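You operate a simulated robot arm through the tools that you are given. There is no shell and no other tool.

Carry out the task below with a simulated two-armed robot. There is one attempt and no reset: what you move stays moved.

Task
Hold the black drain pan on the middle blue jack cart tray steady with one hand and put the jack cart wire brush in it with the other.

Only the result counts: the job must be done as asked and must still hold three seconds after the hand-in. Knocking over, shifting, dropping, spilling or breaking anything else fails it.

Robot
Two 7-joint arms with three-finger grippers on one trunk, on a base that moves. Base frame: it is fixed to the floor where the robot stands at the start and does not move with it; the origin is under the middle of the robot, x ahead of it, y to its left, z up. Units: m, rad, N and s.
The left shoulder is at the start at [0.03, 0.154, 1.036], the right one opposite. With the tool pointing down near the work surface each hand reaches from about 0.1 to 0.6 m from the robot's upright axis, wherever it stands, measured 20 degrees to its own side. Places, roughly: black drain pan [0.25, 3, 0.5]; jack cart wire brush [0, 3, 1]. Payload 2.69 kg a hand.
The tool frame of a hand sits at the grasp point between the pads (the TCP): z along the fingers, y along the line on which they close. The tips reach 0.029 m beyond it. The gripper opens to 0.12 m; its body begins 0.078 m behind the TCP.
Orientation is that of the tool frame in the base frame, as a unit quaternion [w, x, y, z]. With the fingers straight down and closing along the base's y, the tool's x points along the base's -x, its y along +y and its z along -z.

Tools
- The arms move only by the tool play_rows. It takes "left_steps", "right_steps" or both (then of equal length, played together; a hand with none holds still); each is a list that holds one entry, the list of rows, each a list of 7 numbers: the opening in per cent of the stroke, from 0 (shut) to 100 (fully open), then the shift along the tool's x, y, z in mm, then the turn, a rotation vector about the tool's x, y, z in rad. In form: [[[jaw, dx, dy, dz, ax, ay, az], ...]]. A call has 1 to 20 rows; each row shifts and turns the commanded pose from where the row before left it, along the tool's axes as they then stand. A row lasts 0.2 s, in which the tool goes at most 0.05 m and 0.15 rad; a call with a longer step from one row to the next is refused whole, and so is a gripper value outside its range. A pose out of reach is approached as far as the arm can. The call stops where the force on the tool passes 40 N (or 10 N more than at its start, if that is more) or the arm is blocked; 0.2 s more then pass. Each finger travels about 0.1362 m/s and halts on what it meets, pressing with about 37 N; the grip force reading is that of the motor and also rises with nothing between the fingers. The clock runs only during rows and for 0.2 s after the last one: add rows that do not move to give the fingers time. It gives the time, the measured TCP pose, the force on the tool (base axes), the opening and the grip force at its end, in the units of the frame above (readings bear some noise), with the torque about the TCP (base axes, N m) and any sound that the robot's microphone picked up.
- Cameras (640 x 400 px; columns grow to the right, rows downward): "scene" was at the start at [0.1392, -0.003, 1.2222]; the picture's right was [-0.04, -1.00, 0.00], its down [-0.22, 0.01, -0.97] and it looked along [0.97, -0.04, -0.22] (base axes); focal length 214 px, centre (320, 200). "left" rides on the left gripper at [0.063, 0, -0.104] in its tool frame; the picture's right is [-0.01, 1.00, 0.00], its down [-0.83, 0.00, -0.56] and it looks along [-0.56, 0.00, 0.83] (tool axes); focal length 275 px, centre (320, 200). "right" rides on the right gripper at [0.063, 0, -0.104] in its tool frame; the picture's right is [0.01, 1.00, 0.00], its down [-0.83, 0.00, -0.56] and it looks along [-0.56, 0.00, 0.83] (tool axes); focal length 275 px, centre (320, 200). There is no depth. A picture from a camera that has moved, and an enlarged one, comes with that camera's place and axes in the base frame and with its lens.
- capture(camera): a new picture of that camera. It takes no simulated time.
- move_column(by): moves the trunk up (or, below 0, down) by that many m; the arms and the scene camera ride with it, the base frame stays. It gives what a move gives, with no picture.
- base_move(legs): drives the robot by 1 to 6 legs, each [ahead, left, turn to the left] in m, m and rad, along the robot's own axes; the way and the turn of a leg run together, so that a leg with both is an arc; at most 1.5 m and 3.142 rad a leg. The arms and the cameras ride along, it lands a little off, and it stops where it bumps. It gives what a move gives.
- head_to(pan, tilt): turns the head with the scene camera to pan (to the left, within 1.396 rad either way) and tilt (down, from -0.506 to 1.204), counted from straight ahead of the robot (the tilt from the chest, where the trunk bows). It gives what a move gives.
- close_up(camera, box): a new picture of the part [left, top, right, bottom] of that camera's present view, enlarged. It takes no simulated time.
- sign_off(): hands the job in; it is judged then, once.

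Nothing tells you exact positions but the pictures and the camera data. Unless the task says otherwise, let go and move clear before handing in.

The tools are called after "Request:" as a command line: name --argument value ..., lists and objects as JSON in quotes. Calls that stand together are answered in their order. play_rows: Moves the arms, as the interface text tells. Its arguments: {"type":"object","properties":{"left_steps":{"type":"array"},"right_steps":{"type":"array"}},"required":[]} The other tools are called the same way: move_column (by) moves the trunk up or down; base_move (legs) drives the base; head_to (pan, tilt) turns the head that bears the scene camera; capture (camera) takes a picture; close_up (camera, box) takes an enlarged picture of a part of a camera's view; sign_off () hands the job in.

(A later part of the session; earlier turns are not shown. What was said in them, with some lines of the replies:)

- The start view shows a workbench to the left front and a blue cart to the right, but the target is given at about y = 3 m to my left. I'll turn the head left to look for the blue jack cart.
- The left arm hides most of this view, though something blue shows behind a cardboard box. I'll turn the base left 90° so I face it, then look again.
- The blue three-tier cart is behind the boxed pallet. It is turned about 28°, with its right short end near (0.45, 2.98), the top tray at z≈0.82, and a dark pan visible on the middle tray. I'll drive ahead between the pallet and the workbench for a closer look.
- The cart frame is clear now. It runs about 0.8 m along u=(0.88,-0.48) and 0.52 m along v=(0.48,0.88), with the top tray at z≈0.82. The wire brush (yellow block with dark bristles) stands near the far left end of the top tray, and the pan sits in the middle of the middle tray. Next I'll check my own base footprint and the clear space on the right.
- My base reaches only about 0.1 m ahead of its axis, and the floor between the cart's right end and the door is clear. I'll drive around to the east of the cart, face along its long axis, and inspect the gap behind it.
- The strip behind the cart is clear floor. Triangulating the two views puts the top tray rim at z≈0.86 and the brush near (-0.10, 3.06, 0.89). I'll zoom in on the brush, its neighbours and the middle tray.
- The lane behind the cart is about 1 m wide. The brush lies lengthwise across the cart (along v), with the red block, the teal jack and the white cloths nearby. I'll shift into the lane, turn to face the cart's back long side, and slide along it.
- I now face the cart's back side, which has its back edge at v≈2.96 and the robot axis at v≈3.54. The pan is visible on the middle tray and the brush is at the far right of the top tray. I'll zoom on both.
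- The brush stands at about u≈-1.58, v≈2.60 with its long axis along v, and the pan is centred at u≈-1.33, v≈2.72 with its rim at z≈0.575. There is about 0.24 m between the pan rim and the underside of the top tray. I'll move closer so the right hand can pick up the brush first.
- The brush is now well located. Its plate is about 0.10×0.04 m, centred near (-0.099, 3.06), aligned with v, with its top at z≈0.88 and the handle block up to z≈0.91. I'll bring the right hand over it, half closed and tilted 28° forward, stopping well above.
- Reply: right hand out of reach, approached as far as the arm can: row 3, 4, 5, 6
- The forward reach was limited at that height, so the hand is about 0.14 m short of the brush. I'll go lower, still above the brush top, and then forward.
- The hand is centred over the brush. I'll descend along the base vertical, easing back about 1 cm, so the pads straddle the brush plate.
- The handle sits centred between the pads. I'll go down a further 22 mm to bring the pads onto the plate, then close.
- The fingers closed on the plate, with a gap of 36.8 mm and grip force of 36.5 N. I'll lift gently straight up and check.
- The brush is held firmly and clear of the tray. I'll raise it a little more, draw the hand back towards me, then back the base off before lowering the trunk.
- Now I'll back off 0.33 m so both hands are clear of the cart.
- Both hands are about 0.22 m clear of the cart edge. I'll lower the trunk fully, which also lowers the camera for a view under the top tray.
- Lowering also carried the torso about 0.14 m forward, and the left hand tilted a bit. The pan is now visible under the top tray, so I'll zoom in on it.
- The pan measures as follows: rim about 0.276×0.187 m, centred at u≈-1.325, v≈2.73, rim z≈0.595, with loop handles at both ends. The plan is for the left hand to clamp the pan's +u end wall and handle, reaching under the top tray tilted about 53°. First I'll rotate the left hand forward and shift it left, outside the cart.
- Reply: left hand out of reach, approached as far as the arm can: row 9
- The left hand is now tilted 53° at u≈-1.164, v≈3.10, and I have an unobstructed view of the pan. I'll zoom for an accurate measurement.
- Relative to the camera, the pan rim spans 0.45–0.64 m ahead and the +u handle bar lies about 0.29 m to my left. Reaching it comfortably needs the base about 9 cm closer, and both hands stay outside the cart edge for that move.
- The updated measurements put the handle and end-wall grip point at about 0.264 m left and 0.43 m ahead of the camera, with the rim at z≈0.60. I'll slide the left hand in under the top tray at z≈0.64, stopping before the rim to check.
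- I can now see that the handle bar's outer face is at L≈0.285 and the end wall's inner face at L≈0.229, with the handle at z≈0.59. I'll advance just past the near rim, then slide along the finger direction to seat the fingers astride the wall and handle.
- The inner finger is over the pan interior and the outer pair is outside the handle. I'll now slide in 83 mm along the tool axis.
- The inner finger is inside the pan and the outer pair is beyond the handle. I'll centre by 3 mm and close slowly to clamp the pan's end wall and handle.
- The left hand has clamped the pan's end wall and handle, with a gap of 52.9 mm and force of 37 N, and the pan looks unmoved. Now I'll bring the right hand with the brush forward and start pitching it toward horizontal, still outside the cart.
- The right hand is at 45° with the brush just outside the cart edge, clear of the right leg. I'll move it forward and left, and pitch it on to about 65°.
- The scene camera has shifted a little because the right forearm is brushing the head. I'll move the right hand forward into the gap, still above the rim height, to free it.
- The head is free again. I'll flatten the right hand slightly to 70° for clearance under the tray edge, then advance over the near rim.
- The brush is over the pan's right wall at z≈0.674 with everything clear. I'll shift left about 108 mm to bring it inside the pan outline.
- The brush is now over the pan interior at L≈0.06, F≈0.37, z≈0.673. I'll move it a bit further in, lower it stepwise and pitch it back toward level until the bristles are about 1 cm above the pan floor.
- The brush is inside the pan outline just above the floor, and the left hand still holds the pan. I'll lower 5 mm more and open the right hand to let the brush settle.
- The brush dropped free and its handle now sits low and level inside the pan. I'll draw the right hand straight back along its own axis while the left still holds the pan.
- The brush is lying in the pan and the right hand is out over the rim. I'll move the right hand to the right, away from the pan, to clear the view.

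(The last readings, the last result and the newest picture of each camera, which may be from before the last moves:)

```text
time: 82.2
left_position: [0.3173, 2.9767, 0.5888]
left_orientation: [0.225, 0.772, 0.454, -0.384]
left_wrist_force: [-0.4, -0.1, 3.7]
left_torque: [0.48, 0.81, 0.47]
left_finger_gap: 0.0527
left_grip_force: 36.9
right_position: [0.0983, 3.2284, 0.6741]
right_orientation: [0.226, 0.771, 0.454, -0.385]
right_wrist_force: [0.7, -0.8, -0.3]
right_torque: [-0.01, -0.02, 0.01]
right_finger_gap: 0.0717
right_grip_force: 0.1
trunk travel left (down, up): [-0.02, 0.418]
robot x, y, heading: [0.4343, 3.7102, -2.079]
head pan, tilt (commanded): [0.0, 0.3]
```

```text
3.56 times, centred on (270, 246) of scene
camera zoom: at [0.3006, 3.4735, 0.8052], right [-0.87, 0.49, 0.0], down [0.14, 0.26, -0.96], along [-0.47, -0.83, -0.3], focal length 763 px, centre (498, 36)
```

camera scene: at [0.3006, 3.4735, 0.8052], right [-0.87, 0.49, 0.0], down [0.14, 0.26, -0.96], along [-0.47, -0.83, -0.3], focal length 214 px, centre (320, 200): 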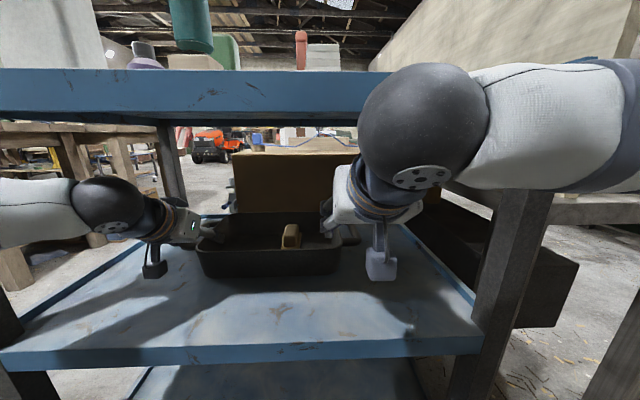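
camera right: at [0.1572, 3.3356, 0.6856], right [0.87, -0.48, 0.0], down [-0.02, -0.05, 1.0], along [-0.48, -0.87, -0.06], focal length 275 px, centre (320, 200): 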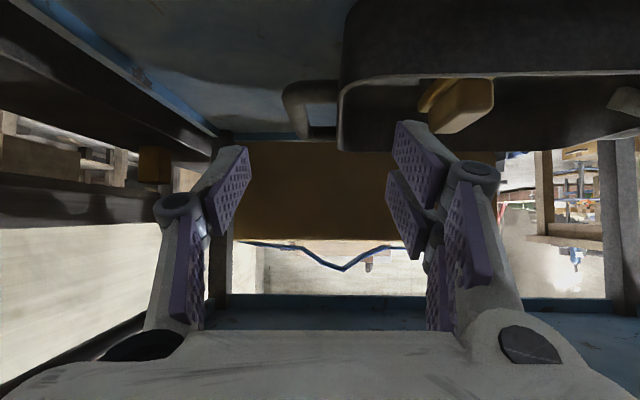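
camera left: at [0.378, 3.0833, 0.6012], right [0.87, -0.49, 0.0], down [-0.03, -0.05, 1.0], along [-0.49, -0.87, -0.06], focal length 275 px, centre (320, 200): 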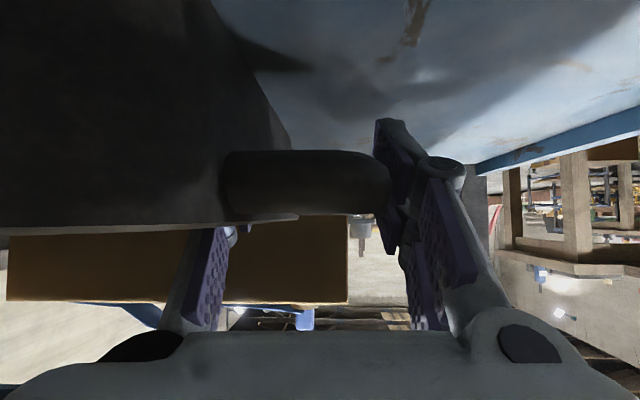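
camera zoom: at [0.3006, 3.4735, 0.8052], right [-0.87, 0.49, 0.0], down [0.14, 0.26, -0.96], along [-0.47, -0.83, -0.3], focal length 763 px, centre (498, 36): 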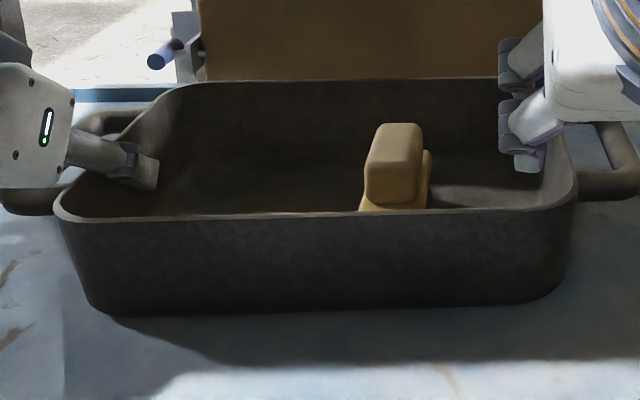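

The brush is standing on its bristles well inside the pan. Now I'll release the pan with the left hand and back out along the same path.

Request:
play_rows --left_steps '[[[48, 0, 0, 0, 0, 0, 0], [55, 0, 0, 0, 0, 0, 0], [65, 0, 0, 0, 0, 0, 0], [79, 0, 0, 0, 0, 0, 0], [79, 0, 0, 0, 0, 0, 0]]]'

Request:
close_up --camera "scene" --box '[140, 190, 360, 328]'

Request:
capture --camera "left"

```text
time: 83.4
left_position: [0.3182, 2.9773, 0.588]
left_orientation: [0.225, 0.772, 0.453, -0.384]
left_wrist_force: [1.0, 0.1, 0.1]
left_torque: [0.02, 0.03, 0.0]
left_finger_gap: 0.0948
left_grip_force: 0.0
right_position: [0.0975, 3.2283, 0.6735]
right_orientation: [0.227, 0.771, 0.453, -0.385]
right_wrist_force: [-0.1, 0.1, 0.9]
right_torque: [0.01, -0.03, -0.04]
right_finger_gap: 0.072
right_grip_force: 0.0
trunk travel left (down, up): [-0.02, 0.418]
robot x, y, heading: [0.4322, 3.7101, -2.08]
head pan, tilt (commanded): [0.0, 0.3]
```

```text
2.90 times, centred on (250, 259) of scene
camera zoom: at [0.3005, 3.4734, 0.8051], right [-0.87, 0.49, 0.0], down [0.14, 0.26, -0.96], along [-0.47, -0.83, -0.3], focal length 622 px, centre (523, 29)
```

zoom: 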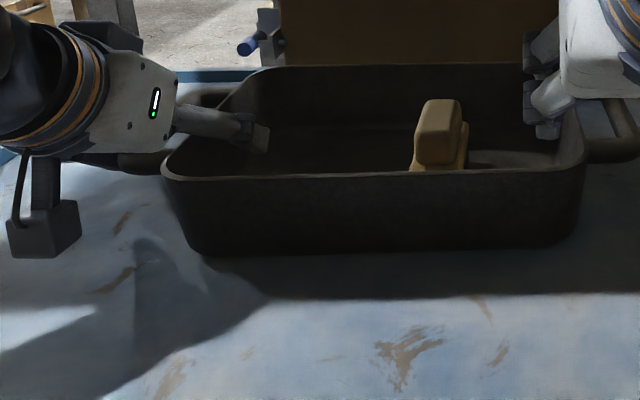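

```text
taken
camera left: at [0.378, 3.0832, 0.6011], right [0.87, -0.49, 0.0], down [-0.03, -0.05, 1.0], along [-0.49, -0.87, -0.06], focal length 275 px, centre (320, 200)
```

left: 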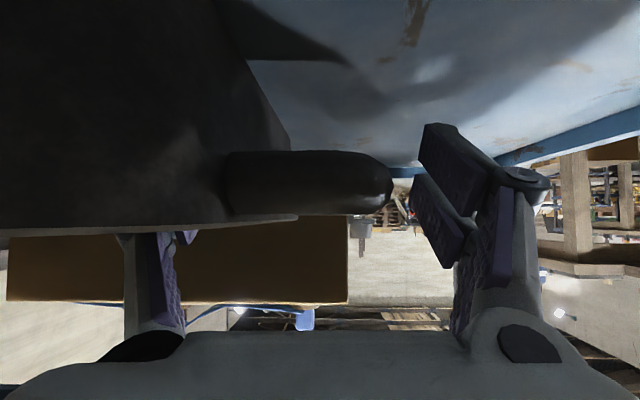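

Request:
play_rows --left_steps '[[[79, 0, 0, -27.7, 0, 0, 0], [79, 0, 0, -27.7, 0, 0, 0], [79, 0, 0, -27.7, 0, 0, 0], [79, 17.8, 3.0, -23.5, 0, 0, 0], [79, 17.8, 0, -23.5, 0, 0, 0], [79, 13.4, 0, -43.1, 0, 0, 0], [79, 13.4, 0, -43.1, 0, 0, 0], [79, 0, 0, 0, 0, 0, 0]]]'

Request:
capture --camera "scene"

```text
time: 85.2
left_position: [0.4226, 3.1586, 0.6684]
left_orientation: [0.224, 0.773, 0.454, -0.383]
left_wrist_force: [-0.2, -0.3, -0.4]
left_torque: [0.0, -0.01, -0.03]
left_finger_gap: 0.0948
left_grip_force: 0.1
right_position: [0.1, 3.2275, 0.6733]
right_orientation: [0.226, 0.772, 0.453, -0.385]
right_wrist_force: [-1.4, 0.5, 0.2]
right_torque: [0.01, 0.0, -0.02]
right_finger_gap: 0.0718
right_grip_force: 0.1
trunk travel left (down, up): [-0.02, 0.418]
robot x, y, heading: [0.4333, 3.7123, -2.083]
head pan, tilt (commanded): [0.0, 0.3]
```

```text
taken
camera scene: at [0.3005, 3.4734, 0.8052], right [-0.87, 0.49, 0.0], down [0.14, 0.26, -0.96], along [-0.47, -0.83, -0.3], focal length 214 px, centre (320, 200)
```

scene: 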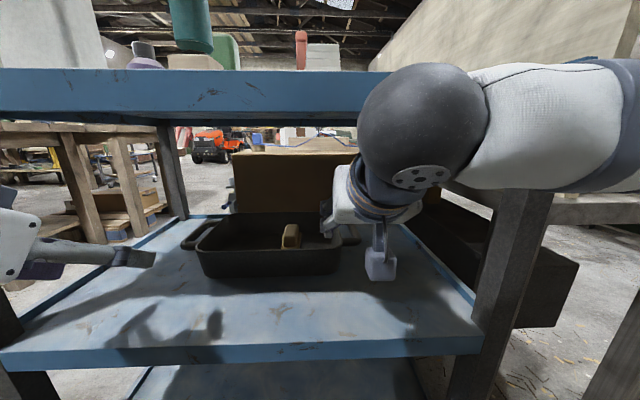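

The left hand is clear. Now I'll back the base straight off so the right hand also slides out from under the tray.

Request:
base_move --legs '[[-0.17, 0, 0]]'

Request:
capture --camera "scene"

```text
time: 86.7
left_position: [0.5043, 3.3071, 0.6689]
left_orientation: [0.225, 0.772, 0.453, -0.384]
left_wrist_force: [0.2, 0.4, 0.9]
left_torque: [-0.03, 0.0, -0.07]
left_finger_gap: 0.095
left_grip_force: 0.0
right_position: [0.1821, 3.3791, 0.6724]
right_orientation: [0.226, 0.772, 0.453, -0.385]
right_wrist_force: [-0.4, 0.3, -0.1]
right_torque: [-0.04, -0.02, 0.0]
right_finger_gap: 0.0721
right_grip_force: 0.0
trunk travel left (down, up): [-0.02, 0.418]
robot x, y, heading: [0.518, 3.8593, -2.08]
head pan, tilt (commanded): [0.0, 0.3]
```

```text
taken
camera scene: at [0.3838, 3.6228, 0.8052], right [-0.87, 0.49, 0.0], down [0.14, 0.26, -0.96], along [-0.47, -0.83, -0.3], focal length 214 px, centre (320, 200)
```

scene: 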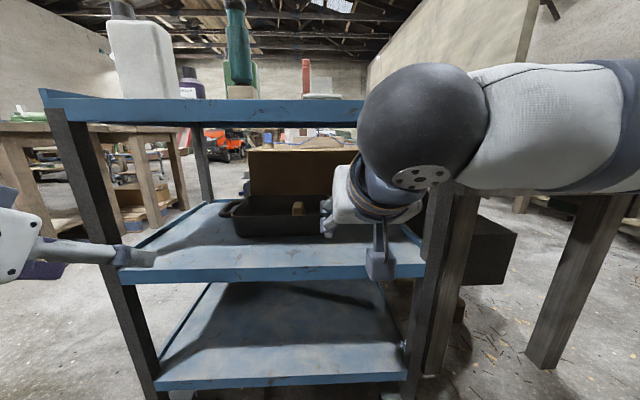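

Both hands are clear of the cart. A last close look at the pan and the top tray items before handing in.

Request:
close_up --camera "scene" --box '[200, 170, 360, 270]'

Request:
close_up --camera "scene" --box '[40, 0, 380, 212]'

Request:
capture --camera "right"

```text
4.00 times, centred on (280, 220) of scene
camera zoom: at [0.3838, 3.6228, 0.8052], right [-0.87, 0.49, 0.0], down [0.14, 0.26, -0.96], along [-0.47, -0.83, -0.3], focal length 858 px, centre (480, 120)
```

zoom: 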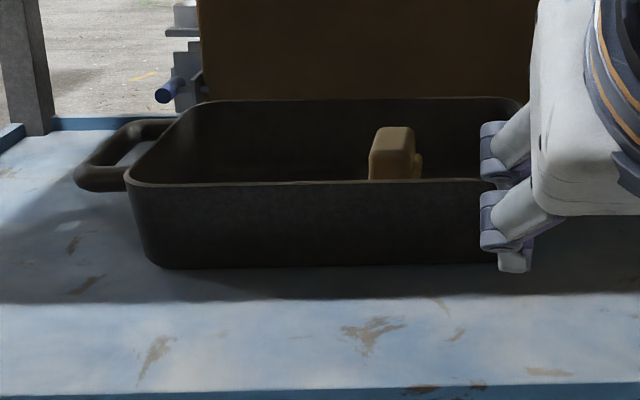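

```text
1.88 times, centred on (210, 106) of scene
camera zoom: at [0.3838, 3.6228, 0.8052], right [-0.87, 0.49, 0.0], down [0.14, 0.26, -0.96], along [-0.47, -0.83, -0.3], focal length 404 px, centre (527, 377)
```

zoom: 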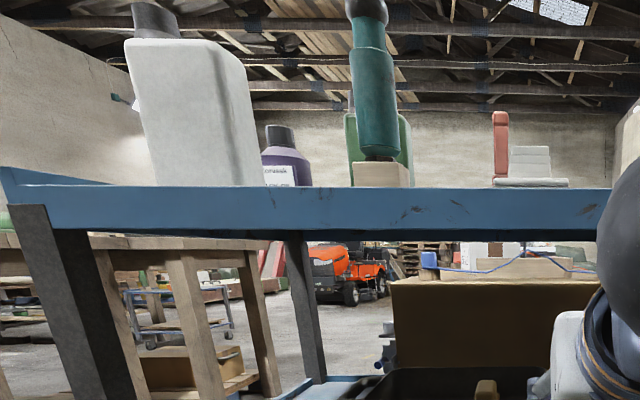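

```text
taken
camera right: at [0.2405, 3.4848, 0.6856], right [0.87, -0.49, 0.0], down [-0.02, -0.05, 1.0], along [-0.49, -0.87, -0.06], focal length 275 px, centre (320, 200)
```

right: 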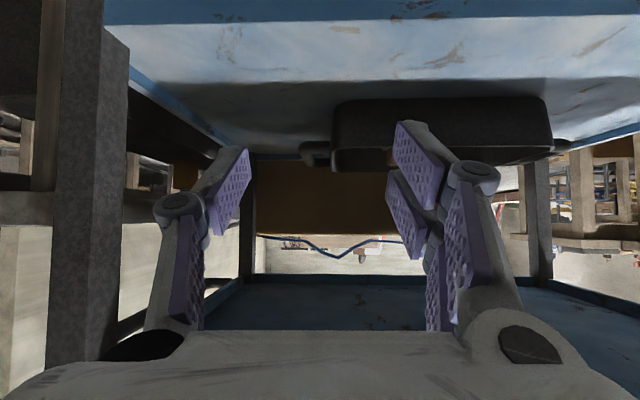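

The brush rests in the pan, the pan is where it was on the middle tray, and everything on the top tray is still standing. Both hands are clear, so I'm handing in.

Request:
sign_off

```text
The job is handed in.
```

The wire brush is in the black drain pan on the middle tray, standing on its bristles well inside the rim. I've handed the job in but got no verdict back.

- **Holding the pan:** the left hand clamped the pan's end wall and handle the whole time the right hand lowered and released the brush. The pan looked unmoved.
- **Clear at the end:** both hands let go and backed out from under the top tray. They finished about 6 cm or more from the cart edge.
- **Other items:** the last pictures show the bottles, teal jack, red block and cloths still standing on the top tray. I saw nothing knocked or shifted.
- **One contact:** the right forearm briefly pushed the robot's own head while lining up. It sprang back as soon as I moved the arm forward, and nothing else was touched.
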